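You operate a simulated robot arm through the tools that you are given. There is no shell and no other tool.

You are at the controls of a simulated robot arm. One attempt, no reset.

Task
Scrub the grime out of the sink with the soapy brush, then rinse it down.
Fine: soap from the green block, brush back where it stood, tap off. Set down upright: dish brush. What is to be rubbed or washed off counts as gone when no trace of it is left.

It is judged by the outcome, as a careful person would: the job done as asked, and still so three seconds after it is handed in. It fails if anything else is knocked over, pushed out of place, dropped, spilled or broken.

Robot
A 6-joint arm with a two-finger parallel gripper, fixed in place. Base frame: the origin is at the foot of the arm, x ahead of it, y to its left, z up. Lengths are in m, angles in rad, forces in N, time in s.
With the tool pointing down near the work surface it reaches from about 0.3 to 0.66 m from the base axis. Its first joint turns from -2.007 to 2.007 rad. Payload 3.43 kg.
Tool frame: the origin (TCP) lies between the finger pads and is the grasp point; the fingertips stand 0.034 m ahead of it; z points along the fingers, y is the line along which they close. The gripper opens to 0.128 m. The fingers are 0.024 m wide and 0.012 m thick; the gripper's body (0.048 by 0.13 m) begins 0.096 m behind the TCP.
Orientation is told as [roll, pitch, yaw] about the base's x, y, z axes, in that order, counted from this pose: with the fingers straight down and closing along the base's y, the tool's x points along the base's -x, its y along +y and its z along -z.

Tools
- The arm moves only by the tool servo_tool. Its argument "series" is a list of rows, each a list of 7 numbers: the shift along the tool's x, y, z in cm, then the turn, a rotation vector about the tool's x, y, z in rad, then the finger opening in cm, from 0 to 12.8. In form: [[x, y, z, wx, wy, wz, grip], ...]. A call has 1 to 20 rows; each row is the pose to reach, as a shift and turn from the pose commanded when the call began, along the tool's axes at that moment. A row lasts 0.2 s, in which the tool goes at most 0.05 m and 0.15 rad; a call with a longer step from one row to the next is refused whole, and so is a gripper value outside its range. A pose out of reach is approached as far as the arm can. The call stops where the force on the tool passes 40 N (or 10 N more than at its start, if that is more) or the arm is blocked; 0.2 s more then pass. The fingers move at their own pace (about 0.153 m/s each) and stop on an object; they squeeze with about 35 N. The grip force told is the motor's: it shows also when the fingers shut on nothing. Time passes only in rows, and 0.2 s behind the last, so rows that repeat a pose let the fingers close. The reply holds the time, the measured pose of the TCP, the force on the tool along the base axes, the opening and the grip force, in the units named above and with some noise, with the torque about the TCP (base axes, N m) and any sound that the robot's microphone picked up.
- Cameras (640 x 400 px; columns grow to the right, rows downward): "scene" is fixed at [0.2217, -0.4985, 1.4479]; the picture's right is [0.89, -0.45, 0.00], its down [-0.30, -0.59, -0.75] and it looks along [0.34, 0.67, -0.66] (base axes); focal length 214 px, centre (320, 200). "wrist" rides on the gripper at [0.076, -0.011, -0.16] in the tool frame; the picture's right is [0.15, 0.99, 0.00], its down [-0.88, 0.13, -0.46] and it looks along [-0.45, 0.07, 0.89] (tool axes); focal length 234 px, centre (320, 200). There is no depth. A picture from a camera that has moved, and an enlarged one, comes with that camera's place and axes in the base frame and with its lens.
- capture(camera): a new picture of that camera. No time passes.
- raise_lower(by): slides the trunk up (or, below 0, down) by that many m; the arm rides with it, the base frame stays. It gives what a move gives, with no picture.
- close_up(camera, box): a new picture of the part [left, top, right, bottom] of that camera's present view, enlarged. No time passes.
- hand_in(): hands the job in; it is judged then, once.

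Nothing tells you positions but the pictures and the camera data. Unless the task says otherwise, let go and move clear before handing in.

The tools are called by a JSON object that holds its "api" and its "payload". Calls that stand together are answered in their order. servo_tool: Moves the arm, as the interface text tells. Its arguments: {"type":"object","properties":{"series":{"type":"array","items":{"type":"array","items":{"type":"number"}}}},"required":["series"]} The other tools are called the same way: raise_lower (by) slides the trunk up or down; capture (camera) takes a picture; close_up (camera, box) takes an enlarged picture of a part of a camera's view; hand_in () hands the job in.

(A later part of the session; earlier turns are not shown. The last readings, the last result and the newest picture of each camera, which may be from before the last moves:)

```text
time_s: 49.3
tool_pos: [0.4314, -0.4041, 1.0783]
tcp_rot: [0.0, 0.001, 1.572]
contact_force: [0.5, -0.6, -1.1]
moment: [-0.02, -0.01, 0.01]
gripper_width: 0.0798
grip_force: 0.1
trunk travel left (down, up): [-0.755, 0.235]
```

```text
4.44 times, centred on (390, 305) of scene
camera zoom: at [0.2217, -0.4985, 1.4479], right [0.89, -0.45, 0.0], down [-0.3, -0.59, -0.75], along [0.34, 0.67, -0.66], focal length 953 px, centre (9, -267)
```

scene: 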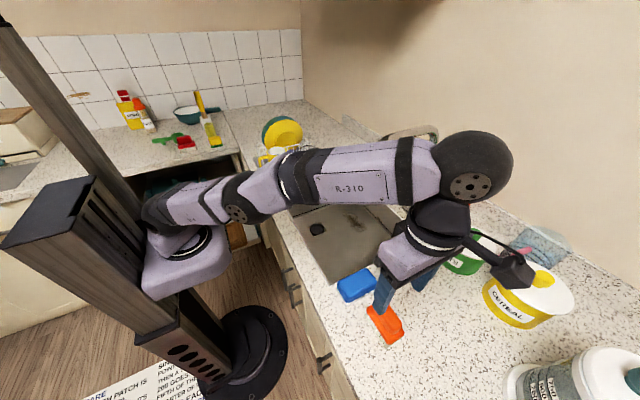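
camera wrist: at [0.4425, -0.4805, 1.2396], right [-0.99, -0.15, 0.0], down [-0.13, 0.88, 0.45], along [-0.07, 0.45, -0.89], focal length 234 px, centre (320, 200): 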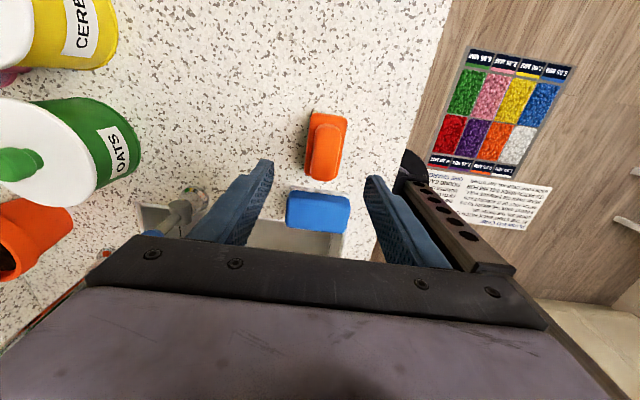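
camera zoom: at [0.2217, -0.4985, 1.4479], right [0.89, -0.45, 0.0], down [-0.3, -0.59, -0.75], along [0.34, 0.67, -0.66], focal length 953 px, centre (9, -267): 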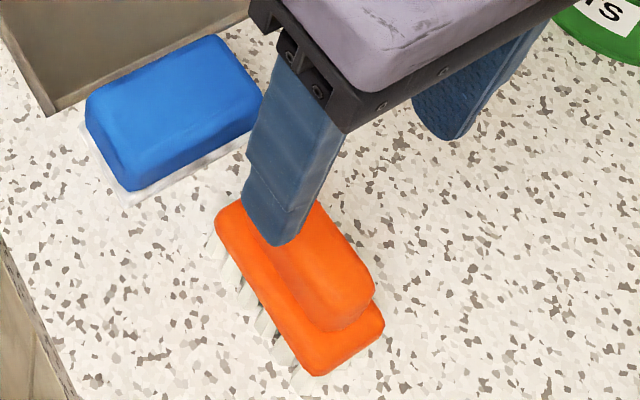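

Brush centre refined to [0.424, -0.404], handle 2.9 cm wide. I'll shift 7 mm and descend with the fingers straddling the handle.

{"api": "servo_tool", "payload": {"series": [[0, 0.7, 1, 0, 0, 0, 6], [0, 0.7, 4, 0, 0, 0, 6], [0, 0.7, 7, 0, 0, 0, 6], [0, 0.7, 8.8, 0, 0, 0, 6], [0, 0.7, 9.4, 0, 0, 0, 6], [0, 0.7, 9.4, 0, 0, 0, 6]]}}

{"api": "close_up", "payload": {"camera": "wrist", "box": [250, 80, 390, 210]}}

{"api": "close_up", "payload": {"camera": "scene", "box": [355, 270, 425, 350]}}

```text
time_s: 50.7
tool_pos: [0.4257, -0.4047, 0.9837]
tcp_rot: [0.0, 0.002, 1.573]
contact_force: [0.1, -0.1, 0.1]
moment: [0.02, -0.01, 0.04]
gripper_width: 0.0601
grip_force: 0.0
trunk travel left (down, up): [-0.755, 0.235]
```

```text
3.08 times, centred on (320, 145) of wrist
camera zoom: at [0.4369, -0.4814, 1.1457], right [-0.99, -0.15, 0.0], down [-0.13, 0.88, 0.45], along [-0.07, 0.45, -0.89], focal length 720 px, centre (320, 369)
```

zoom: 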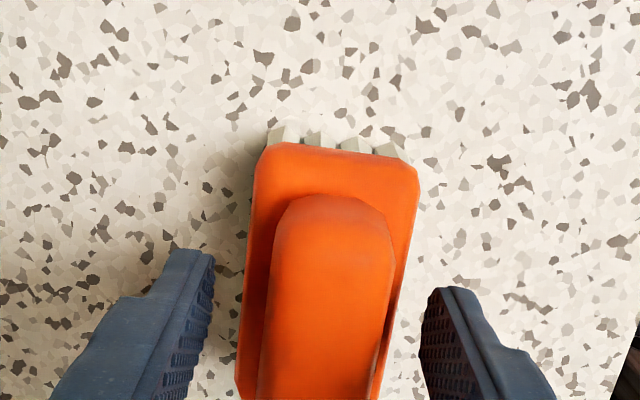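

```text
5.00 times, centred on (390, 310) of scene
camera zoom: at [0.2217, -0.4985, 1.4479], right [0.89, -0.45, 0.0], down [-0.3, -0.59, -0.75], along [0.34, 0.67, -0.66], focal length 1072 px, centre (-30, -350)
```

zoom: 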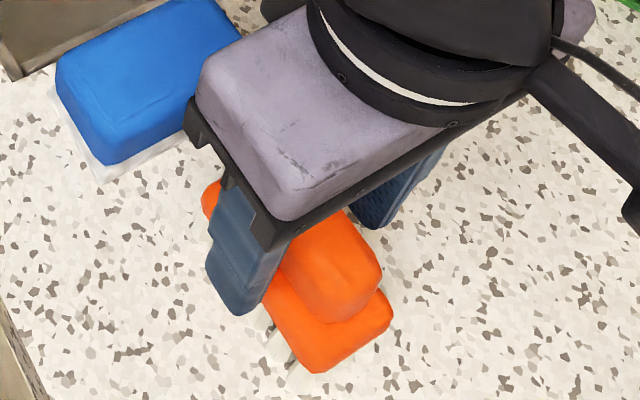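

Well centred. I'll go down 4 mm more and close on the handle.

{"api": "servo_tool", "payload": {"series": [[0, 0, 0.4, 0, 0, 0, 6], [0, 0, 0.4, 0, 0, 0, 4], [0, 0, 0.4, 0, 0, 0, 2], [0, 0, 0.4, 0, 0, 0, 0], [0, 0, 0.4, 0, 0, 0, 0], [0, 0, 0.4, 0, 0, 0, 0]]}}

{"api": "close_up", "payload": {"camera": "wrist", "box": [250, 80, 390, 210]}}

{"api": "close_up", "payload": {"camera": "scene", "box": [355, 270, 425, 350]}}

```text
time_s: 52.1
tool_pos: [0.424, -0.4043, 0.9812]
tcp_rot: [0.0, 0.001, 1.573]
contact_force: [-0.9, -0.6, -0.3]
moment: [-0.01, 0.0, -0.01]
gripper_width: 0.045
grip_force: 34.8
trunk travel left (down, up): [-0.755, 0.235]
```

```text
3.08 times, centred on (320, 145) of wrist
camera zoom: at [0.4365, -0.4814, 1.1416], right [-0.99, -0.15, 0.0], down [-0.13, 0.88, 0.45], along [-0.07, 0.45, -0.89], focal length 720 px, centre (320, 369)
```

zoom: 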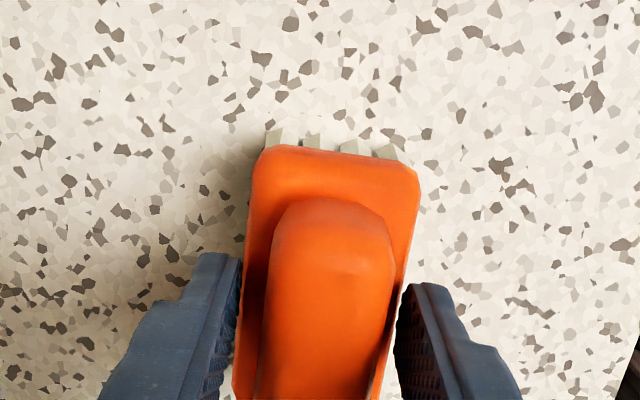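

```text
5.00 times, centred on (390, 310) of scene
camera zoom: at [0.2217, -0.4985, 1.4479], right [0.89, -0.45, 0.0], down [-0.3, -0.59, -0.75], along [0.34, 0.67, -0.66], focal length 1072 px, centre (-30, -350)
```

zoom: 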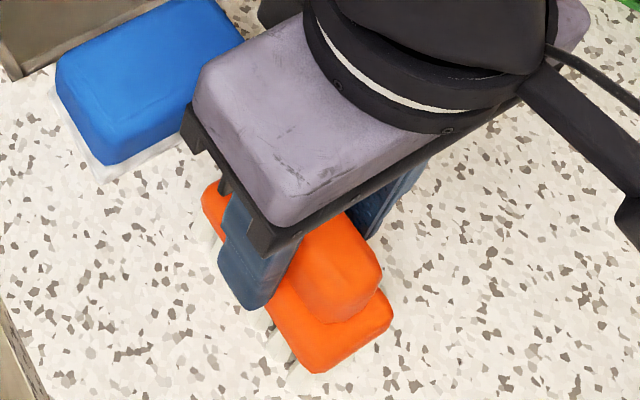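

The fingers stopped at 4.5 cm, so the tips are against the wider block edge rather than the handle. A lower grip on the block's flat sides will be firmer for scrubbing, so I'll reopen, go down 1.6 cm and close again.

{"api": "servo_tool", "payload": {"series": [[0, 0, 0, 0, 0, 0, 5], [0, 0, 0, 0, 0, 0, 6], [0, 0, 0.8, 0, 0, 0, 6], [0, 0, 1.6, 0, 0, 0, 6], [0, 0, 1.6, 0, 0, 0, 6]]}}

{"api": "close_up", "payload": {"camera": "wrist", "box": [250, 80, 390, 210]}}

{"api": "close_up", "payload": {"camera": "scene", "box": [355, 270, 425, 350]}}

```text
time_s: 53.3
tool_pos: [0.4241, -0.4047, 0.9639]
tcp_rot: [0.0, 0.001, 1.573]
contact_force: [0.9, -0.5, 0.1]
moment: [0.0, 0.0, -0.02]
gripper_width: 0.0599
grip_force: 0.1
trunk travel left (down, up): [-0.755, 0.235]
```

```text
3.08 times, centred on (320, 145) of wrist
camera zoom: at [0.4361, -0.4812, 1.1249], right [-0.99, -0.15, 0.0], down [-0.13, 0.88, 0.45], along [-0.07, 0.45, -0.89], focal length 720 px, centre (320, 369)
```

zoom: 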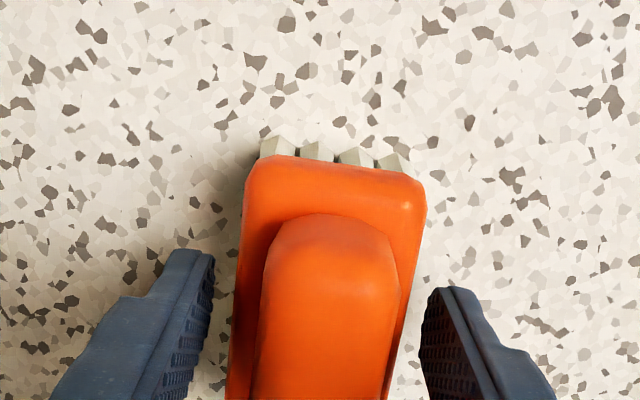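

```text
5.00 times, centred on (390, 310) of scene
camera zoom: at [0.2217, -0.4985, 1.4479], right [0.89, -0.45, 0.0], down [-0.3, -0.59, -0.75], along [0.34, 0.67, -0.66], focal length 1072 px, centre (-30, -350)
```

zoom: 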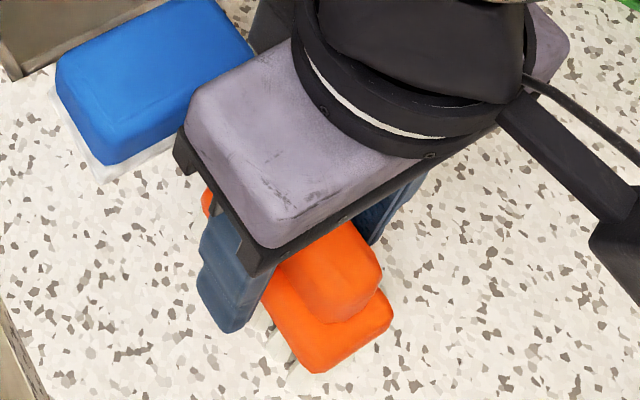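

{"api": "servo_tool", "payload": {"series": [[0, 0, 0, 0, 0, 0, 5], [0, 0, 0, 0, 0, 0, 3], [0, 0, 0, 0, 0, 0, 0], [0, 0, 0, 0, 0, 0, 0], [0, 0, 0, 0, 0, 0, 0]]}}

{"api": "close_up", "payload": {"camera": "wrist", "box": [250, 80, 390, 210]}}

{"api": "close_up", "payload": {"camera": "scene", "box": [370, 290, 410, 340]}}

```text
time_s: 54.5
tool_pos: [0.4251, -0.4053, 0.9645]
tcp_rot: [-0.001, 0.001, 1.572]
contact_force: [0.0, -0.5, -0.9]
moment: [0.03, 0.02, 0.0]
gripper_width: 0.0453
grip_force: 34.9
trunk travel left (down, up): [-0.755, 0.235]
```

```text
3.08 times, centred on (320, 145) of wrist
camera zoom: at [0.4361, -0.4812, 1.1249], right [-0.99, -0.15, 0.0], down [-0.13, 0.88, 0.45], along [-0.07, 0.45, -0.89], focal length 720 px, centre (320, 369)
```

zoom: 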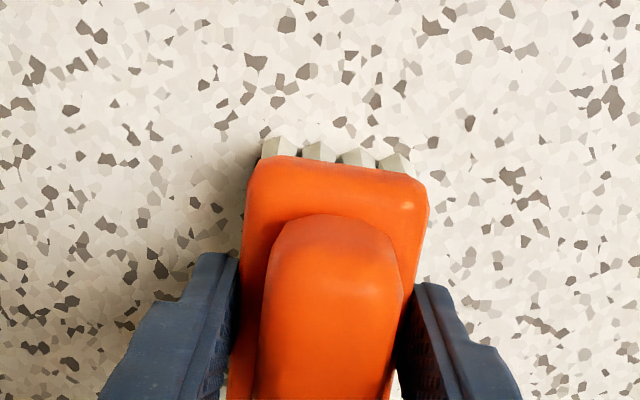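

```text
8.00 times, centred on (390, 315) of scene
camera zoom: at [0.2217, -0.4985, 1.4479], right [0.89, -0.45, 0.0], down [-0.3, -0.59, -0.75], along [0.34, 0.67, -0.66], focal length 1716 px, centre (-240, -720)
```

zoom: 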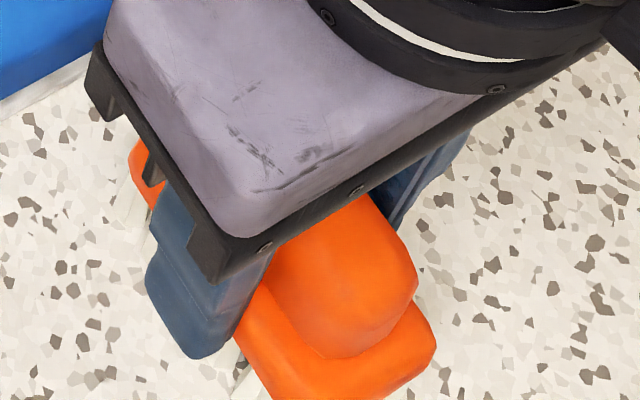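

Firm grip at 4.5 cm on the block. I'll lift straight up.

{"api": "servo_tool", "payload": {"series": [[0, 0, -1, 0, 0, 0, 0], [0, 0, -3, 0, 0, 0, 0], [0, 0, -6, 0, 0, 0, 0], [0, 0, -10, 0, 0, 0, 0], [0, 0, -12, 0, 0, 0, 0], [0, 0, -12, 0, 0, 0, 0]]}}

{"api": "capture", "payload": {"camera": "wrist"}}

{"api": "close_up", "payload": {"camera": "scene", "box": [340, 200, 440, 350]}}

```text
time_s: 55.9
tool_pos: [0.4218, -0.4054, 1.0841]
tcp_rot: [-0.001, 0.002, 1.574]
contact_force: [-0.2, -0.2, -0.1]
moment: [0.01, 0.0, 0.01]
gripper_width: 0.0447
grip_force: 35.0
trunk travel left (down, up): [-0.755, 0.235]
```

```text
taken
camera wrist: at [0.4336, -0.4816, 1.245], right [-0.99, -0.15, 0.0], down [-0.13, 0.88, 0.45], along [-0.07, 0.45, -0.89], focal length 234 px, centre (320, 200)
```

wrist: 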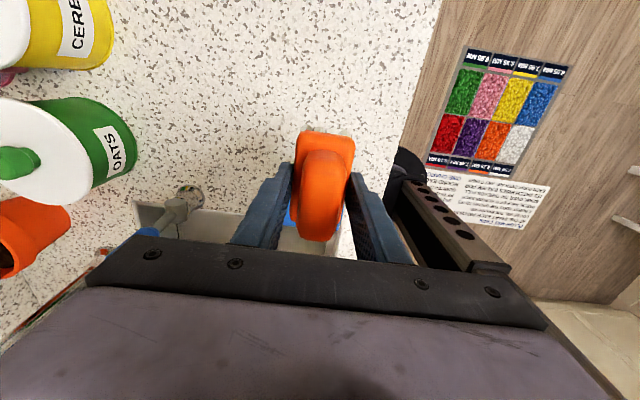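

```text
2.67 times, centred on (390, 275) of scene
camera zoom: at [0.2217, -0.4985, 1.4479], right [0.89, -0.45, 0.0], down [-0.3, -0.59, -0.75], along [0.34, 0.67, -0.66], focal length 572 px, centre (133, 0)
```

zoom: 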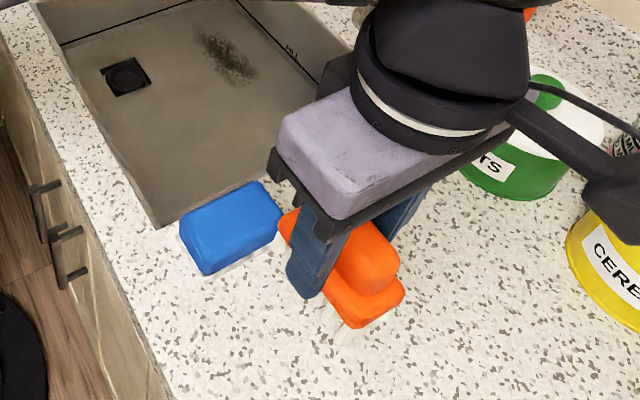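

The brush is in hand and level. I'll carry it along x ≈ 0.42 past the spout and then out over the green soap block.

{"api": "servo_tool", "payload": {"series": [[-3, 0, 0, 0, 0, 0, 0], [-7, 0, 0, 0, 0, 0, 0], [-11.5, 0, 0, 0, 0, 0, 0], [-16, 0, 0, 0, 0, 0, 0], [-20.5, 0, 0, 0, 0, 0, 0], [-25, 0, 0, 0, 0, 0, 0], [-29.5, 0, 0, 0, 0, 0, 0], [-34, 0, 0, 0, 0, 0, 0], [-38.5, 0, 0, 0, 0, 0, 0], [-43, 0, 0, 0, 0, 0, 0], [-47, -1, 0, 0, 0, 0, 0], [-50, -3.5, 0, 0, 0, 0, 0], [-53, -6, 0, 0, 0, 0, 0], [-56, -8.5, 0, 0, 0, 0, 0], [-56.2, -9.8, 0, 0, 0, 0, 0], [-56.2, -9.8, 0, 0, 0, 0, 0]]}}

{"api": "capture", "payload": {"camera": "wrist"}}

{"api": "close_up", "payload": {"camera": "scene", "box": [270, 110, 370, 200]}}

```text
time_s: 59.3
tool_pos: [0.5191, 0.1584, 1.0827]
tcp_rot: [0.001, 0.002, 1.573]
contact_force: [0.2, -0.7, -1.1]
moment: [-0.01, 0.01, -0.02]
gripper_width: 0.0454
grip_force: 35.2
trunk travel left (down, up): [-0.755, 0.235]
```

```text
taken
camera wrist: at [0.5323, 0.0816, 1.2436], right [-0.99, -0.15, 0.0], down [-0.13, 0.88, 0.45], along [-0.07, 0.45, -0.89], focal length 234 px, centre (320, 200)
```

wrist: 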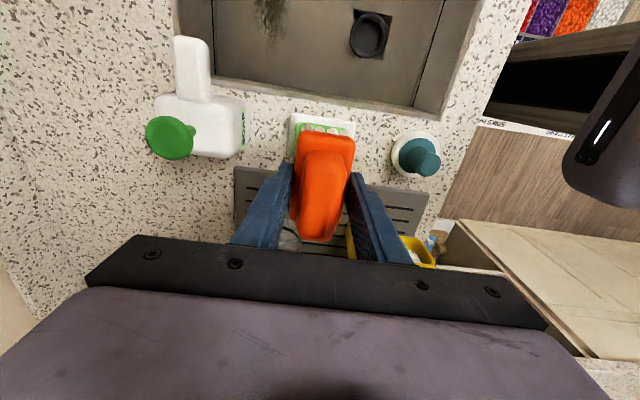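

```text
4.44 times, centred on (320, 155) of scene
camera zoom: at [0.2217, -0.4985, 1.4479], right [0.89, -0.45, 0.0], down [-0.3, -0.59, -0.75], along [0.34, 0.67, -0.66], focal length 953 px, centre (320, 400)
```

zoom: 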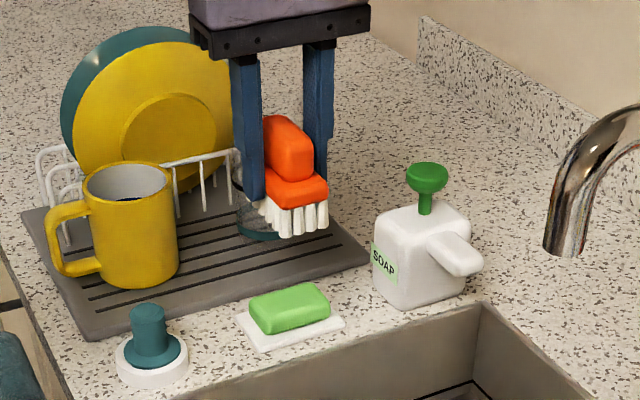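

Now it's clear this is the right tool: bristles down, centred over the green block. I'll descend toward the soap, slowing near contact.

{"api": "servo_tool", "payload": {"series": [[0, 0, 2, 0, 0, 0, 0], [0, 0, 4.5, 0, 0, 0, 0], [0, 0, 6.5, 0, 0, 0, 0], [0, 0, 7.8, 0, 0, 0, 0], [0, 0, 8.3, 0, 0, 0, 0]]}}

{"api": "close_up", "payload": {"camera": "scene", "box": [280, 130, 360, 200]}}

```text
time_s: 60.5
tool_pos: [0.5221, 0.1578, 1.0004]
tcp_rot: [-0.001, 0.003, 1.571]
contact_force: [-0.1, -0.3, -1.0]
moment: [-0.03, 0.01, 0.01]
gripper_width: 0.0447
grip_force: 35.1
trunk travel left (down, up): [-0.755, 0.235]
```

```text
5.71 times, centred on (320, 165) of scene
camera zoom: at [0.2217, -0.4985, 1.4479], right [0.89, -0.45, 0.0], down [-0.3, -0.59, -0.75], along [0.34, 0.67, -0.66], focal length 1226 px, centre (320, 400)
```

zoom: 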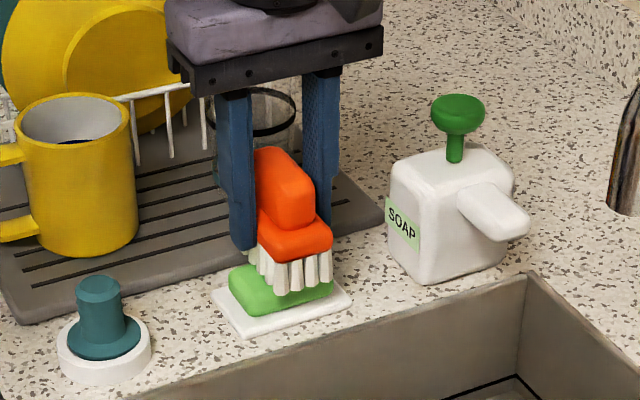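

{"api": "servo_tool", "payload": {"series": [[0, 0, 0.2, 0, 0, 0, 0], [0, 0, 0.4, 0, 0, 0, 0]]}}

```text
time_s: 61.1
tool_pos: [0.5218, 0.1578, 0.996]
tcp_rot: [0.002, 0.003, 1.572]
contact_force: [-0.4, 0.7, -1.2]
moment: [0.01, 0.0, -0.02]
gripper_width: 0.045
grip_force: 35.0
trunk travel left (down, up): [-0.755, 0.235]
```

{"api": "servo_tool", "payload": {"series": [[0, 0, 0.15, 0, 0, 0, 0], [0, 0, 0.3, 0, 0, 0, 0]]}}

```text
time_s: 61.7
tool_pos: [0.5213, 0.1584, 0.9933]
tcp_rot: [-0.002, 0.001, 1.572]
contact_force: [0.5, 0.4, 2.0]
moment: [-0.03, 0.03, -0.02]
gripper_width: 0.0453
grip_force: 34.8
trunk travel left (down, up): [-0.755, 0.235]
```

{"api": "servo_tool", "payload": {"series": [[0, 0, 0.1, 0, 0, 0, 0], [0, 0, 0.1, 0, 0, 0, 0]]}}

```text
time_s: 62.3
tool_pos: [0.521, 0.158, 0.9936]
tcp_rot: [-0.002, -0.001, 1.573]
contact_force: [2.9, 0.5, 11.0]
moment: [-0.08, 0.06, 0.0]
gripper_width: 0.0452
grip_force: 34.8
trunk travel left (down, up): [-0.755, 0.235]
```

Pressing with about 11 N. I'll make small rubs on the block, watching that it stays put.

{"api": "servo_tool", "payload": {"series": [[0, 0.3, -0.03, 0, 0, 0, 0], [0, 0.6, -0.03, 0, 0, 0, 0], [0, 0.2, -0.03, 0, 0, 0, 0], [0, -0.3, -0.03, 0, 0, 0, 0], [0, -0.6, -0.03, 0, 0, 0, 0], [0, 0, -0.03, 0, 0, 0, 0], [0, 0.6, -0.03, 0, 0, 0, 0], [0, 0, -0.03, 0, 0, 0, 0], [0, -0.6, -0.03, 0, 0, 0, 0], [0, 0, -0.03, 0, 0, 0, 0]]}}

{"api": "close_up", "payload": {"camera": "scene", "box": [280, 130, 360, 200]}}

```text
time_s: 64.5
tool_pos: [0.5205, 0.1582, 0.9942]
tcp_rot: [0.0, 0.0, 1.573]
contact_force: [-0.8, -0.5, 2.0]
moment: [-0.06, 0.04, 0.0]
gripper_width: 0.045
grip_force: 35.0
trunk travel left (down, up): [-0.755, 0.235]
```

```text
5.71 times, centred on (320, 165) of scene
camera zoom: at [0.2217, -0.4985, 1.4479], right [0.89, -0.45, 0.0], down [-0.3, -0.59, -0.75], along [0.34, 0.67, -0.66], focal length 1226 px, centre (320, 400)
```

zoom: 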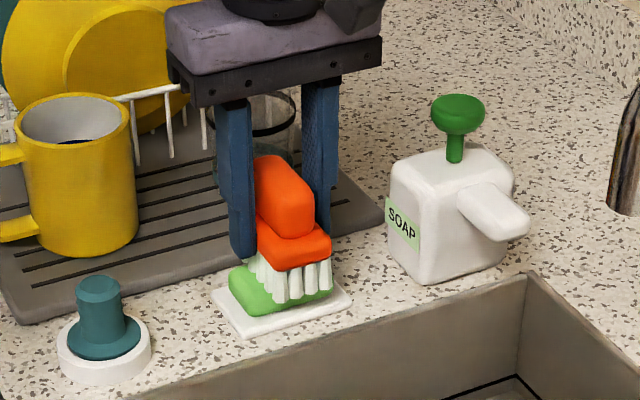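

The bristles now look tinted pale green, so soap is coming off onto the brush. A bit more rubbing with the same light press, then I'll lift and look.

{"api": "servo_tool", "payload": {"series": [[0, 0, 0.08, 0, 0, 0, 0], [0, 0.5, 0.08, 0, 0, 0, 0], [0, 0, 0.08, 0, 0, 0, 0], [0, -0.6, 0.08, 0, 0, 0, 0], [0, 0, 0.08, 0, 0, 0, 0], [0, 0.6, 0.08, 0, 0, 0, 0], [0, 0, 0.08, 0, 0, 0, 0], [0, -0.6, 0.08, 0, 0, 0, 0], [0, 0, 0.08, 0, 0, 0, 0], [0, 0.6, 0.08, 0, 0, 0, 0], [0, 0, 0.08, 0, 0, 0, 0], [0, -0.6, 0.08, 0, 0, 0, 0], [0, 0, 0.08, 0, 0, 0, 0], [0, 0, -1, 0, 0, 0, 0], [0, 0, -4, 0, 0, 0, 0], [0, 0, -8, 0, 0, 0, 0], [0, 0, -8, 0, 0, 0, 0]]}}

{"api": "close_up", "payload": {"camera": "scene", "box": [280, 110, 360, 200]}}

{"api": "close_up", "payload": {"camera": "scene", "box": [300, 130, 340, 160]}}

```text
time_s: 68.1
tool_pos: [0.5216, 0.1571, 1.0752]
tcp_rot: [0.001, 0.003, 1.573]
contact_force: [0.1, -0.6, -0.6]
moment: [0.02, -0.02, 0.0]
gripper_width: 0.0452
grip_force: 34.9
trunk travel left (down, up): [-0.755, 0.235]
```

```text
4.44 times, centred on (320, 155) of scene
camera zoom: at [0.2217, -0.4985, 1.4479], right [0.89, -0.45, 0.0], down [-0.3, -0.59, -0.75], along [0.34, 0.67, -0.66], focal length 953 px, centre (320, 400)
```

zoom: 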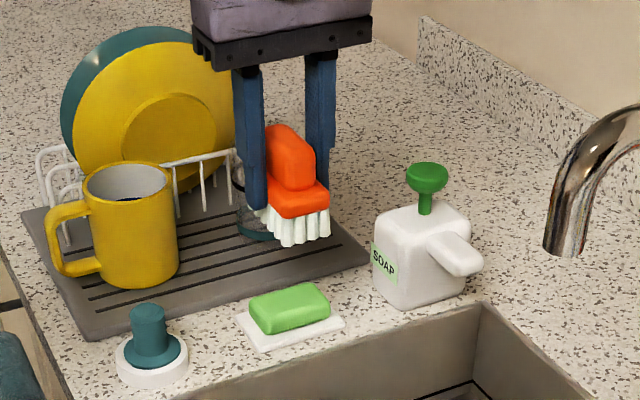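

```text
13.33 times, centred on (320, 145) of scene
camera zoom: at [0.2217, -0.4985, 1.4479], right [0.89, -0.45, 0.0], down [-0.3, -0.59, -0.75], along [0.34, 0.67, -0.66], focal length 2860 px, centre (320, 933)
```

zoom: 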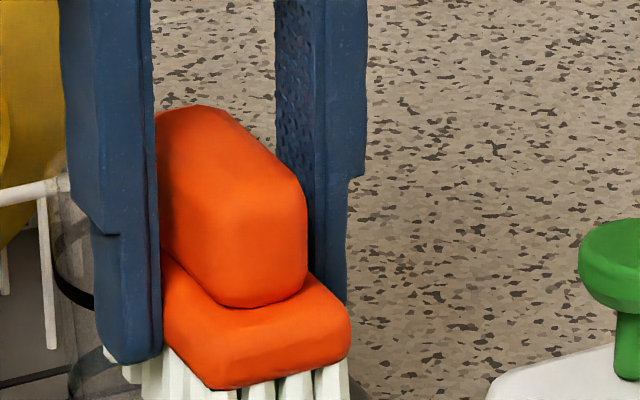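

Soap loaded and the block unmoved. Now over the sink at y ≈ 0.02 (clear of both the spout and the dispenser nozzle), then down toward the stain.

{"api": "servo_tool", "payload": {"series": [[3, 0, 0, 0, 0, 0, 0], [7.5, 0, 0, 0, 0, 0, 0], [11.5, 0, 0, 0, 0, 0, 0], [13.7, -2, 0, 0, 0, 0, 0], [13.7, -6, 0, 0, 0, 0, 0], [13.7, -9.4, 1, 0, 0, 0, 0], [13.7, -9.4, 5, 0, 0, 0, 0], [13.7, -9.4, 9, 0, 0, 0, 0], [13.7, -9.4, 9, 0, 0, 0, 0]]}}

{"api": "close_up", "payload": {"camera": "scene", "box": [290, 110, 430, 260]}}

{"api": "capture", "payload": {"camera": "wrist"}}

```text
time_s: 70.1
tool_pos: [0.617, 0.0227, 0.983]
tcp_rot: [0.002, 0.001, 1.572]
contact_force: [0.6, 0.3, -0.8]
moment: [0.03, 0.02, 0.01]
gripper_width: 0.045
grip_force: 35.3
trunk travel left (down, up): [-0.755, 0.235]
```

```text
2.67 times, centred on (360, 185) of scene
camera zoom: at [0.2217, -0.4985, 1.4479], right [0.89, -0.45, 0.0], down [-0.3, -0.59, -0.75], along [0.34, 0.67, -0.66], focal length 572 px, centre (213, 240)
```

zoom: 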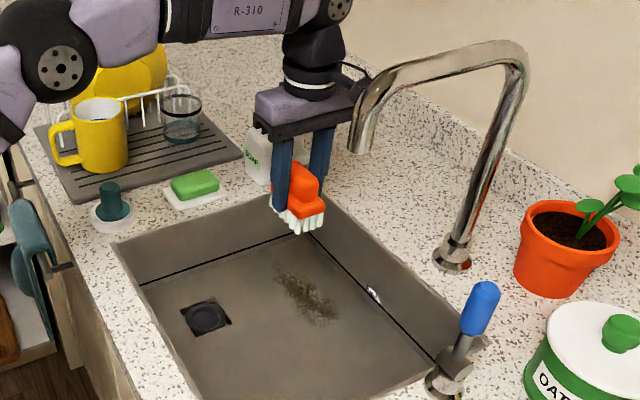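

```text
taken
camera wrist: at [0.6274, -0.0544, 1.1448], right [-0.99, -0.15, 0.0], down [-0.13, 0.88, 0.45], along [-0.07, 0.45, -0.89], focal length 234 px, centre (320, 200)
```

wrist: 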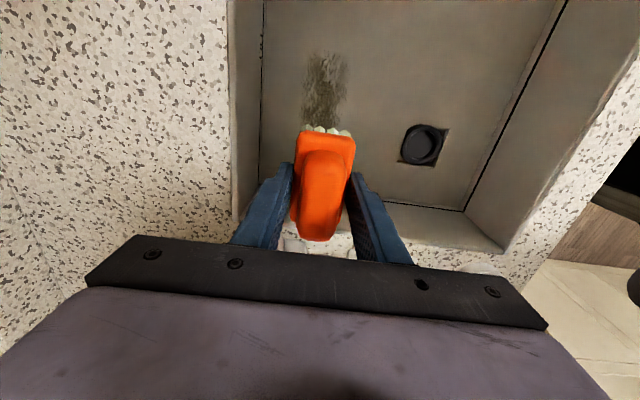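

Clear on all sides. Continuing down to just above the floor.

{"api": "servo_tool", "payload": {"series": [[0, 0, 3, 0, 0, 0, 0], [0, 0, 7, 0, 0, 0, 0], [0, 0, 10, 0, 0, 0, 0], [0, 0, 12, 0, 0, 0, 0], [0, 0, 12.3, 0, 0, 0, 0]]}}

```text
time_s: 71.3
tool_pos: [0.616, 0.0226, 0.8603]
tcp_rot: [0.0, 0.002, 1.573]
contact_force: [0.7, -0.2, -0.7]
moment: [-0.01, -0.03, 0.0]
gripper_width: 0.0451
grip_force: 35.0
trunk travel left (down, up): [-0.755, 0.235]
```

{"api": "servo_tool", "payload": {"series": [[0, 0, 0.3, 0, 0, 0, 0], [0, 0, 0.6, 0, 0, 0, 0]]}}

```text
time_s: 71.9
tool_pos: [0.6161, 0.022, 0.855]
tcp_rot: [-0.001, 0.001, 1.573]
contact_force: [0.4, 0.6, -1.1]
moment: [0.01, -0.03, -0.02]
gripper_width: 0.0452
grip_force: 34.9
trunk travel left (down, up): [-0.755, 0.235]
```

{"api": "servo_tool", "payload": {"series": [[0, 0, 0.15, 0, 0, 0, 0], [0, 0, 0.3, 0, 0, 0, 0]]}}

```text
time_s: 72.5
tool_pos: [0.6153, 0.0228, 0.852]
tcp_rot: [-0.003, 0.003, 1.573]
contact_force: [-1.0, 1.6, 10.7]
moment: [0.1, 0.27, -0.01]
gripper_width: 0.0452
grip_force: 34.4
trunk travel left (down, up): [-0.755, 0.235]
```

Contact at about 11 N. I'll scrub along the stain and back, then check whether it fades.

{"api": "servo_tool", "payload": {"series": [[0, 1.0, 0, 0, 0, 0, 0], [0, 1.8, 0, 0, 0, 0, 0], [0, 0, 0, 0, 0, 0, 0], [0, -1.8, 0, 0, 0, 0, 0], [1.2, 0, 0, 0, 0, 0, 0], [1.2, 1.8, 0, 0, 0, 0, 0], [1.2, 0, 0, 0, 0, 0, 0], [1.2, -1.8, 0, 0, 0, 0, 0], [2.4, 0, 0, 0, 0, 0, 0], [2.4, 1.8, 0, 0, 0, 0, 0], [2.4, 0, 0, 0, 0, 0, 0], [2.4, -1.8, 0, 0, 0, 0, 0], [3.6, 0, 0, 0, 0, 0, 0], [3.6, 1.8, 0, 0, 0, 0, 0], [3.6, 0, 0, 0, 0, 0, 0], [3.6, -1.8, 0, 0, 0, 0, 0], [4.5, 0, 0, 0, 0, 0, 0]]}}

{"api": "capture", "payload": {"camera": "wrist"}}

{"api": "close_up", "payload": {"camera": "scene", "box": [290, 140, 410, 250]}}

```text
time_s: 73.4
tool_pos: [0.6221, 0.0213, 0.8535]
tcp_rot: [0.01, 0.002, 1.585]
contact_force: [-14.0, -1.8, 7.1]
moment: [0.53, -1.8, 0.55]
gripper_width: 0.0452
grip_force: 34.8
trunk travel left (down, up): [-0.755, 0.235]
stopped in row 4: the force on the tool passed its limit at 61 N (the readings are from after the stop); the commanded pose is now the measured one
```

```text
taken
camera wrist: at [0.6366, -0.0549, 1.0144], right [-0.99, -0.16, 0.01], down [-0.14, 0.88, 0.45], along [-0.08, 0.45, -0.89], focal length 234 px, centre (320, 200)
```

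wrist: 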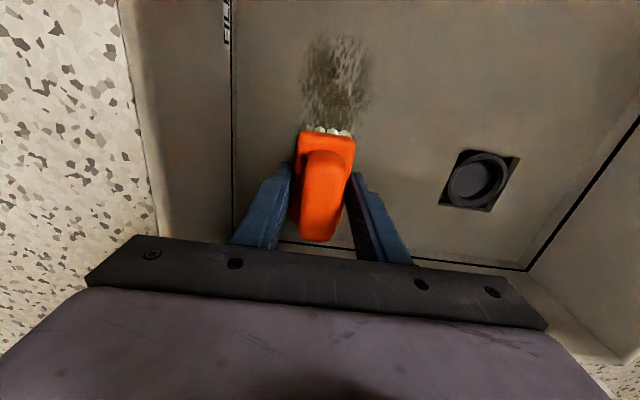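

```text
3.64 times, centred on (350, 195) of scene
camera zoom: at [0.2217, -0.4985, 1.4479], right [0.89, -0.45, 0.0], down [-0.3, -0.59, -0.75], along [0.34, 0.67, -0.66], focal length 780 px, centre (211, 218)
```

zoom: 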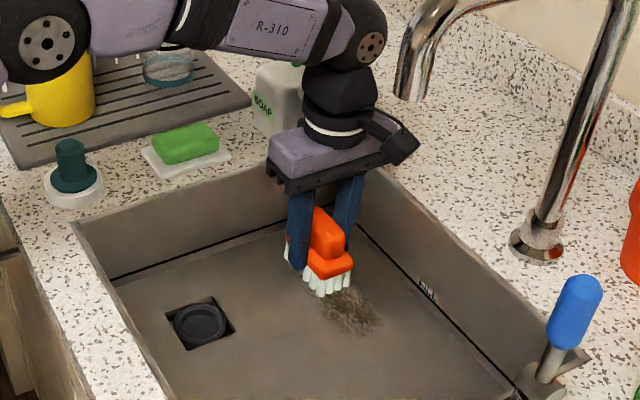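

The upper gripper has touched the dispenser nozzle again at this y. I'll back off at once and check the dispenser before going on.

{"api": "servo_tool", "payload": {"series": [[0.5, 1, -0.3, 0, 0, 0, 0], [1.5, 2, -0.6, 0, 0, 0, 0], [3, 2, -1, 0, 0, 0, 0], [4, 2, -1, 0, 0, 0, 0]]}}

{"api": "capture", "payload": {"camera": "scene"}}

{"api": "close_up", "payload": {"camera": "scene", "box": [270, 120, 400, 220]}}

{"api": "capture", "payload": {"camera": "wrist"}}

```text
time_s: 74.4
tool_pos: [0.6031, -0.0172, 0.8609]
tcp_rot: [0.012, 0.005, 1.581]
contact_force: [-0.7, -0.7, -1.2]
moment: [0.02, 0.01, -0.01]
gripper_width: 0.045
grip_force: 35.3
trunk travel left (down, up): [-0.755, 0.235]
```

```text
taken
```

scene: 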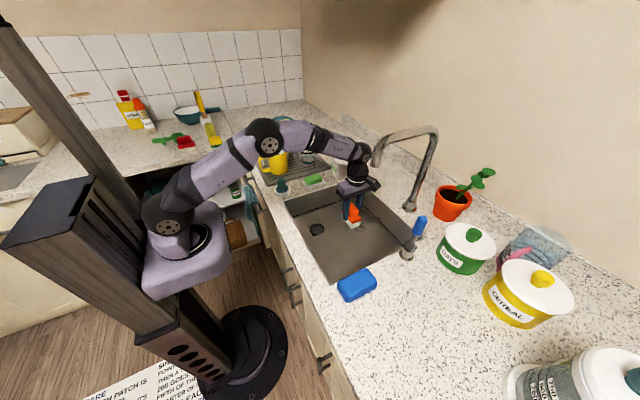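

```text
4.00 times, centred on (335, 170) of scene
camera zoom: at [0.2217, -0.4985, 1.4479], right [0.89, -0.45, 0.0], down [-0.3, -0.59, -0.75], along [0.34, 0.67, -0.66], focal length 858 px, centre (260, 320)
```

zoom: 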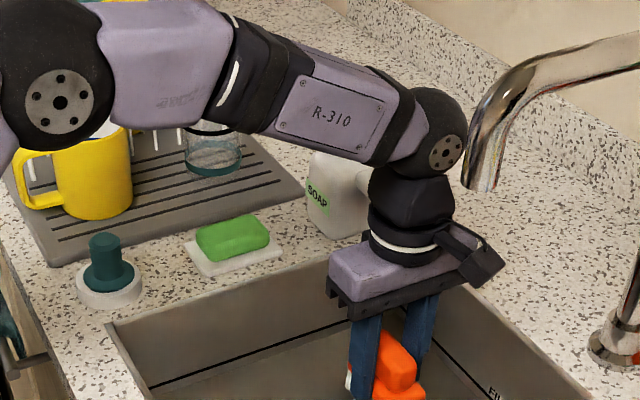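

```text
taken
camera wrist: at [0.6186, -0.0942, 1.0214], right [-0.99, -0.16, 0.01], down [-0.14, 0.88, 0.45], along [-0.08, 0.45, -0.89], focal length 234 px, centre (320, 200)
```

wrist: 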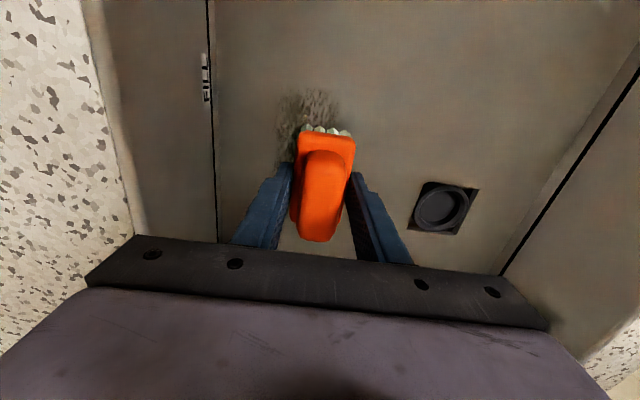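

The dispenser hasn't visibly moved. The clash is between its nozzle tip (about [0.645, 0.066]) and the round wrist housing, so from here I'll stay at y ≤ 0 whenever x > 0.61. I'll square up the tool, set down again and scrub the middle.

{"api": "servo_tool", "payload": {"series": [[0, 0, 0.4, 0.005, 0.012, 0.009, 0], [0, 0, 0.8, 0.005, 0.012, 0.009, 0], [0, 0, 0.8, 0.005, 0.012, 0.009, 0]]}}

```text
time_s: 75.2
tool_pos: [0.605, -0.0175, 0.8535]
tcp_rot: [0.007, 0.017, 1.573]
contact_force: [0.0, 0.1, 0.0]
moment: [0.02, -0.02, 0.0]
gripper_width: 0.0451
grip_force: 35.2
trunk travel left (down, up): [-0.755, 0.235]
```

{"api": "servo_tool", "payload": {"series": [[0, 0, 0, 0.007, -0.017, 0, 0], [0, 0, 0.1, 0.007, -0.017, 0, 0], [0, 0, 0.2, 0.007, -0.017, 0, 0]]}}

```text
time_s: 76.0
tool_pos: [0.6046, -0.0199, 0.8535]
tcp_rot: [-0.004, -0.002, 1.575]
contact_force: [-0.1, -2.4, 7.8]
moment: [-0.45, 0.19, 0.09]
gripper_width: 0.0449
grip_force: 34.9
trunk travel left (down, up): [-0.755, 0.235]
```

{"api": "servo_tool", "payload": {"series": [[0, -1.3, 0.03, 0, 0, 0, 0], [0, -3, 0.03, 0, 0, 0, 0], [0, -1.3, 0.03, 0, 0, 0, 0], [0, 0.4, 0.03, 0, 0, 0, 0], [1.1, -1.3, 0.03, 0, 0, 0, 0], [1.1, -3, 0.03, 0, 0, 0, 0], [1.1, -1.3, 0.03, 0, 0, 0, 0], [1.1, 0.4, 0.03, 0, 0, 0, 0], [2.2, -1.3, 0.03, 0, 0, 0, 0], [2.2, -3, 0.03, 0, 0, 0, 0], [2.2, -1.3, 0.03, 0, 0, 0, 0], [2.2, 0.4, 0.03, 0, 0, 0, 0], [3.3, -1.3, 0.03, 0, 0, 0, 0], [3.3, -3, 0.03, 0, 0, 0, 0], [3.3, -1.3, 0.03, 0, 0, 0, 0], [3.3, 0.4, 0.03, 0, 0, 0, 0], [2.2, -0.5, 0.03, 0, 0, 0, 0], [1.1, -1, 0.03, 0, 0, 0, 0], [-0.5, -1.3, 0.03, 0, 0, 0, 0], [-1.7, -1.3, 0.03, 0, 0, 0, 0]]}}

{"api": "capture", "payload": {"camera": "wrist"}}

{"api": "close_up", "payload": {"camera": "scene", "box": [310, 170, 400, 240]}}

```text
time_s: 80.2
tool_pos: [0.6193, -0.0035, 0.8536]
tcp_rot: [-0.003, 0.0, 1.575]
contact_force: [1.0, -4.9, 15.6]
moment: [-0.35, 0.36, 0.12]
gripper_width: 0.0452
grip_force: 35.0
trunk travel left (down, up): [-0.755, 0.235]
```

```text
taken
camera wrist: at [0.6301, -0.0807, 1.0135], right [-0.99, -0.15, 0.0], down [-0.13, 0.88, 0.46], along [-0.06, 0.45, -0.89], focal length 234 px, centre (320, 200)
```

wrist: 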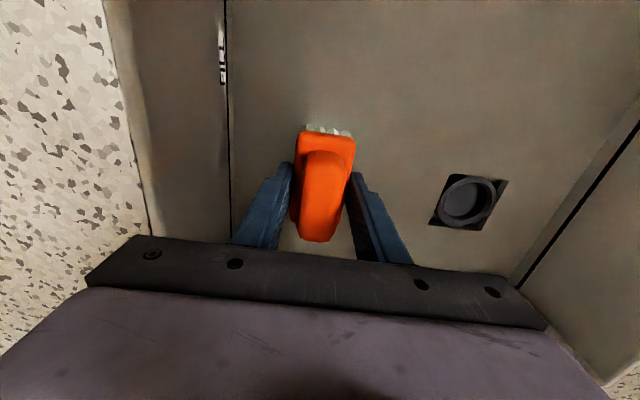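

```text
5.71 times, centred on (355, 205) of scene
camera zoom: at [0.2217, -0.4985, 1.4479], right [0.89, -0.45, 0.0], down [-0.3, -0.59, -0.75], along [0.34, 0.67, -0.66], focal length 1226 px, centre (120, 171)
```

zoom: 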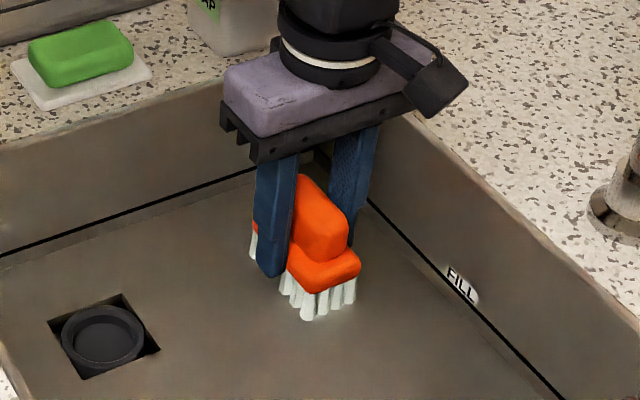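

Excellent: the scrubbed part of the stain is gone. Now I'll do the +y end of the stain, keeping clear of the nozzle.

{"api": "servo_tool", "payload": {"series": [[-0.2, -1.5, 0, 0, 0, 0, 0], [-0.2, 0, 0, 0, 0, 0, 0], [-0.2, 1.8, 0, 0, 0, 0, 0], [-1.4, 0.8, 0, 0, 0, 0, 0], [-1.4, 2, 0, 0, 0, 0, 0], [-1.4, 0.8, 0, 0, 0, 0, 0], [-1.9, 1.9, 0, 0, 0, 0, 0], [-1.9, 3.2, 0, 0, 0, 0, 0], [-3.2, 3.0, 0, 0, 0, 0, 0], [-3.2, 4.2, 0, 0, 0, 0, 0], [-3.2, 3.0, 0, 0, 0, 0, 0], [-2, 2.0, 0, 0, 0, 0, 0], [-1.4, 0.8, 0, 0, 0, 0, 0], [-0.2, 0, 0, 0, 0, 0, 0], [1, 0, 0, 0, 0, 0, 0], [2.2, 0, 0, 0, 0, 0, 0], [3.4, 0, 0, 0, 0, 0, 0], [4.4, 0, 0, 0, 0, 0, 0]]}}

{"api": "capture", "payload": {"camera": "wrist"}}

{"api": "close_up", "payload": {"camera": "scene", "box": [310, 170, 400, 240]}}

```text
time_s: 84.0
tool_pos: [0.618, -0.047, 0.8525]
tcp_rot: [0.0, -0.002, 1.574]
contact_force: [0.4, -0.4, -0.7]
moment: [-0.01, -0.01, 0.03]
gripper_width: 0.0448
grip_force: 34.9
trunk travel left (down, up): [-0.755, 0.235]
```

```text
taken
camera wrist: at [0.6301, -0.1238, 1.0128], right [-0.99, -0.15, 0.0], down [-0.13, 0.88, 0.46], along [-0.07, 0.45, -0.89], focal length 234 px, centre (320, 200)
```

wrist: 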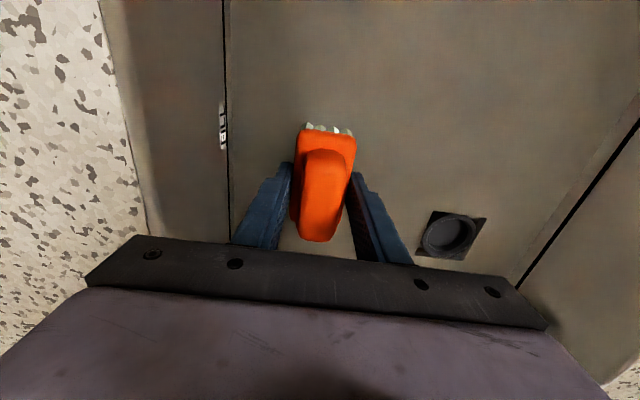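

```text
5.71 times, centred on (355, 205) of scene
camera zoom: at [0.2217, -0.4985, 1.4479], right [0.89, -0.45, 0.0], down [-0.3, -0.59, -0.75], along [0.34, 0.67, -0.66], focal length 1226 px, centre (120, 171)
```

zoom: 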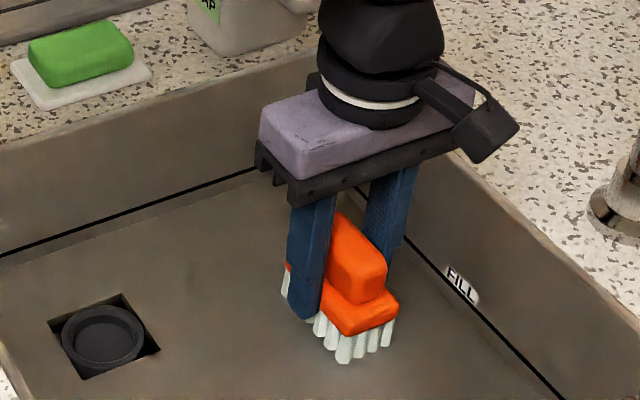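

The brush end looks clean around it. I'll lift out and inspect the whole sink.

{"api": "servo_tool", "payload": {"series": [[-1, 1.5, -2, 0, 0, 0, 0], [-2.5, 4, -5, 0, 0, 0, 0], [-4, 7, -8, 0, 0, 0, 0], [-4.5, 10, -11, 0, 0, 0, 0], [-4.5, 13, -14, 0, 0, 0, 0], [-4.5, 16, -17, 0, 0, 0, 0], [-4.5, 19, -20, 0, 0, 0, 0], [-4.5, 20, -22, 0, 0, 0, 0], [-4.5, 20, -22, 0, 0, 0, 0]]}}

{"api": "close_up", "payload": {"camera": "scene", "box": [280, 170, 420, 260]}}

{"api": "close_up", "payload": {"camera": "scene", "box": [320, 190, 380, 230]}}

{"api": "capture", "payload": {"camera": "wrist"}}

{"api": "capture", "payload": {"camera": "scene"}}

```text
time_s: 86.0
tool_pos: [0.4208, -0.0027, 1.072]
tcp_rot: [0.0, -0.002, 1.575]
contact_force: [-0.3, -0.3, -1.0]
moment: [-0.01, -0.01, 0.0]
gripper_width: 0.0451
grip_force: 34.8
trunk travel left (down, up): [-0.755, 0.235]
```

```text
4.44 times, centred on (350, 215) of scene
camera zoom: at [0.2217, -0.4985, 1.4479], right [0.89, -0.45, 0.0], down [-0.3, -0.59, -0.75], along [0.34, 0.67, -0.66], focal length 953 px, centre (187, 133)
```

zoom: 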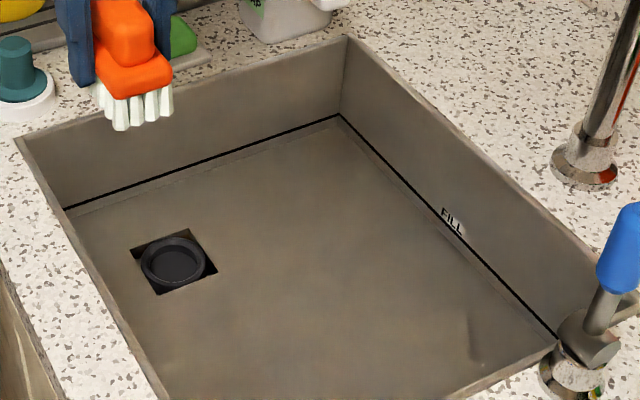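

```text
10.00 times, centred on (350, 210) of scene
camera zoom: at [0.2217, -0.4985, 1.4479], right [0.89, -0.45, 0.0], down [-0.3, -0.59, -0.75], along [0.34, 0.67, -0.66], focal length 2145 px, centre (20, 100)
```

zoom: 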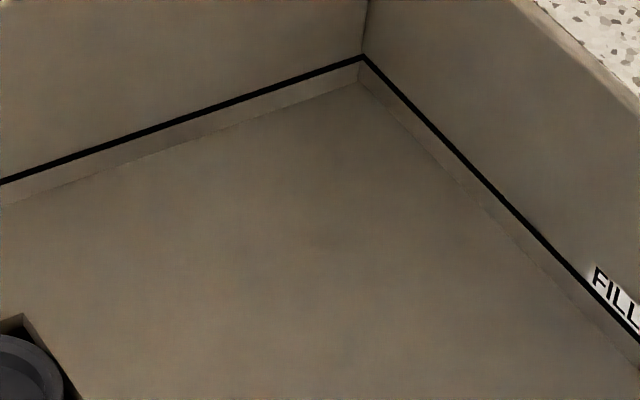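

```text
taken
camera wrist: at [0.4318, -0.0799, 1.2323], right [-0.99, -0.15, 0.0], down [-0.13, 0.88, 0.46], along [-0.07, 0.45, -0.89], focal length 234 px, centre (320, 200)
```

wrist: 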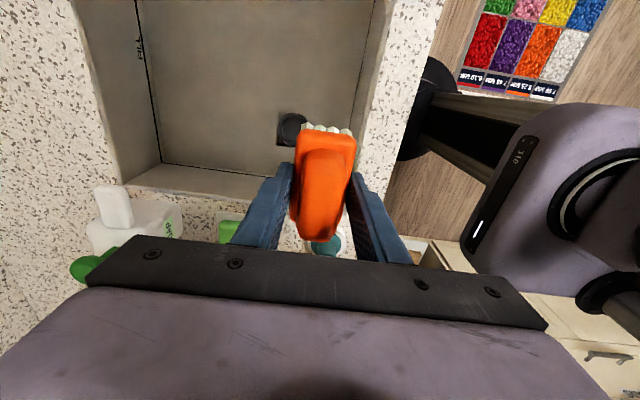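

```text
taken
```

scene: 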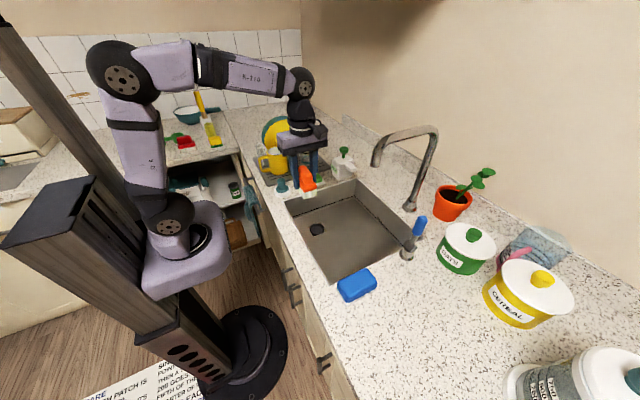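

The main stain is gone. I'll look over the whole floor at high magnification for any leftover traces.

{"api": "close_up", "payload": {"camera": "scene", "box": [330, 190, 370, 215]}}

{"api": "close_up", "payload": {"camera": "scene", "box": [345, 205, 385, 230]}}

{"api": "close_up", "payload": {"camera": "scene", "box": [300, 210, 350, 245]}}

{"api": "close_up", "payload": {"camera": "scene", "box": [340, 220, 410, 270]}}

{"api": "close_up", "payload": {"camera": "wrist", "box": [100, 0, 380, 180]}}

```text
16.00 times, centred on (350, 202) of scene
camera zoom: at [0.2217, -0.4985, 1.4479], right [0.89, -0.45, 0.0], down [-0.3, -0.59, -0.75], along [0.34, 0.67, -0.66], focal length 3432 px, centre (-160, 160)
```

zoom: 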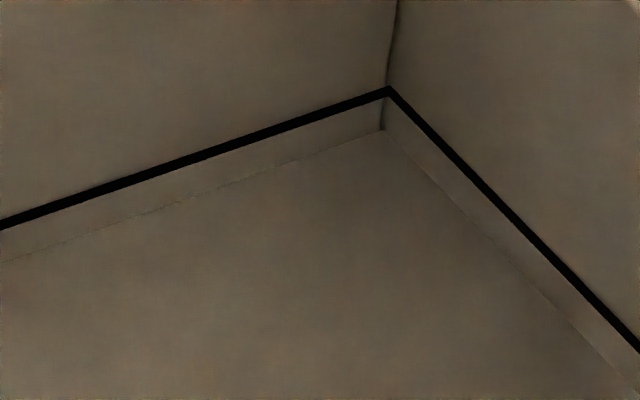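

```text
16.00 times, centred on (365, 218) of scene
camera zoom: at [0.2217, -0.4985, 1.4479], right [0.89, -0.45, 0.0], down [-0.3, -0.59, -0.75], along [0.34, 0.67, -0.66], focal length 3432 px, centre (-400, -80)
```

zoom: 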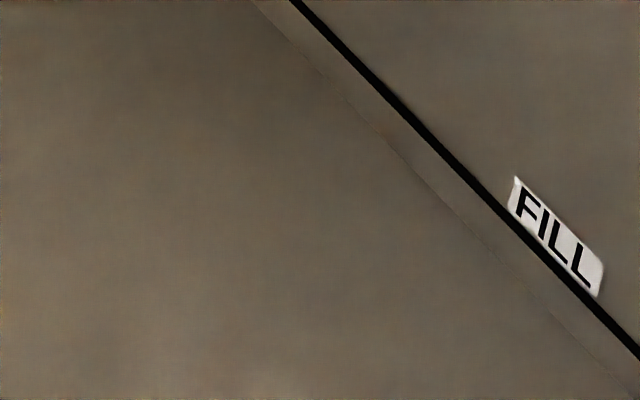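

```text
11.43 times, centred on (325, 228) of scene
camera zoom: at [0.2217, -0.4985, 1.4479], right [0.89, -0.45, 0.0], down [-0.3, -0.59, -0.75], along [0.34, 0.67, -0.66], focal length 2451 px, centre (263, -114)
```

zoom: 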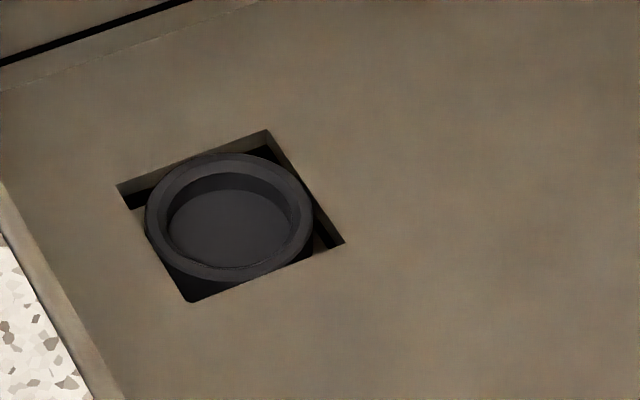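

```text
8.00 times, centred on (375, 245) of scene
camera zoom: at [0.2217, -0.4985, 1.4479], right [0.89, -0.45, 0.0], down [-0.3, -0.59, -0.75], along [0.34, 0.67, -0.66], focal length 1716 px, centre (-120, -160)
```

zoom: 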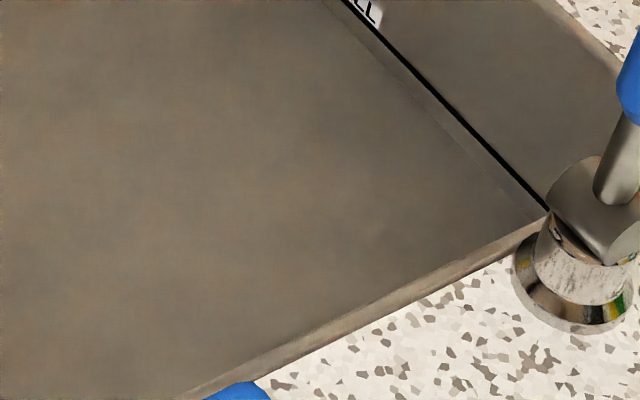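

```text
2.22 times, centred on (240, 90) of wrist
camera zoom: at [0.4318, -0.0799, 1.2323], right [-0.99, -0.15, 0.0], down [-0.13, 0.88, 0.46], along [-0.07, 0.45, -0.89], focal length 520 px, centre (498, 444)
```

zoom: 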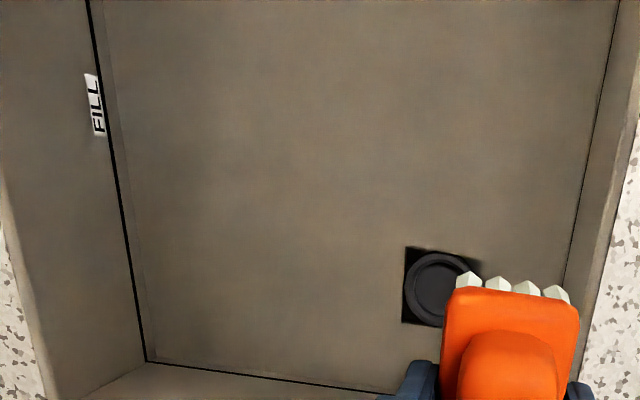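

The sink floor looks clean everywhere. Now I'll return the brush to its spot at [0.4247, -0.405] with the same heading.

{"api": "servo_tool", "payload": {"series": [[3, 0, -0.5, 0, 0, 0, 0], [7, 0, -1, 0, 0, 0, 0], [11.5, 0, -1, 0, 0, 0, 0], [16, 0, -1, 0, 0, 0, 0], [20.5, 0, -1, 0, 0, 0, 0], [25, 0, -1, 0, 0, 0, 0], [29.5, -0.1, -1, 0, 0, 0, 0], [34, -0.2, -1, 0, 0, 0, 0], [38, -0.4, -1, 0, 0, 0, 0], [40.2, -0.4, -1, 0, 0, 0, 0], [40.2, -0.4, -1, 0, 0, 0, 0]]}}

{"api": "capture", "payload": {"camera": "wrist"}}

```text
time_s: 88.4
tool_pos: [0.4227, -0.404, 1.0813]
tcp_rot: [0.0, -0.002, 1.574]
contact_force: [-0.8, -0.8, -0.2]
moment: [0.02, 0.0, -0.01]
gripper_width: 0.0453
grip_force: 35.2
trunk travel left (down, up): [-0.755, 0.235]
```

```text
taken
camera wrist: at [0.4348, -0.4814, 1.2426], right [-0.99, -0.15, 0.0], down [-0.13, 0.88, 0.46], along [-0.07, 0.45, -0.89], focal length 234 px, centre (320, 200)
```

wrist: 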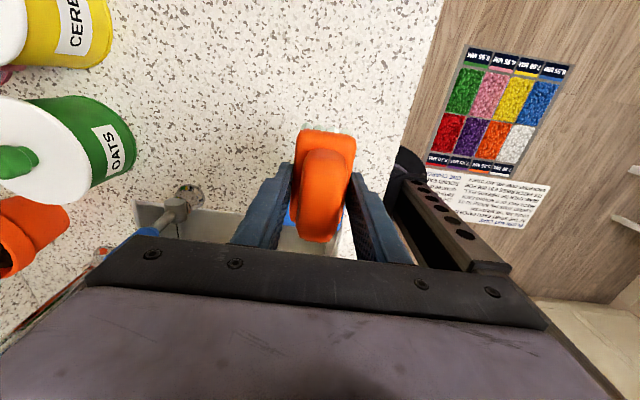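

The view matches the one right after I lifted the brush, so I'm aligned. Lowering it.

{"api": "servo_tool", "payload": {"series": [[0, -0.05, 3, 0, 0, 0, 0], [0, -0.05, 7, 0, 0, 0, 0], [0, -0.05, 9.5, 0, 0, 0, 0], [0, -0.05, 11, 0, 0, 0, 0], [0, -0.05, 11.2, 0, 0, 0, 0]]}}

```text
time_s: 89.6
tool_pos: [0.425, -0.4035, 0.968]
tcp_rot: [0.0, -0.002, 1.575]
contact_force: [0.3, 0.8, -0.8]
moment: [-0.02, -0.02, 0.02]
gripper_width: 0.0452
grip_force: 34.9
trunk travel left (down, up): [-0.755, 0.235]
```

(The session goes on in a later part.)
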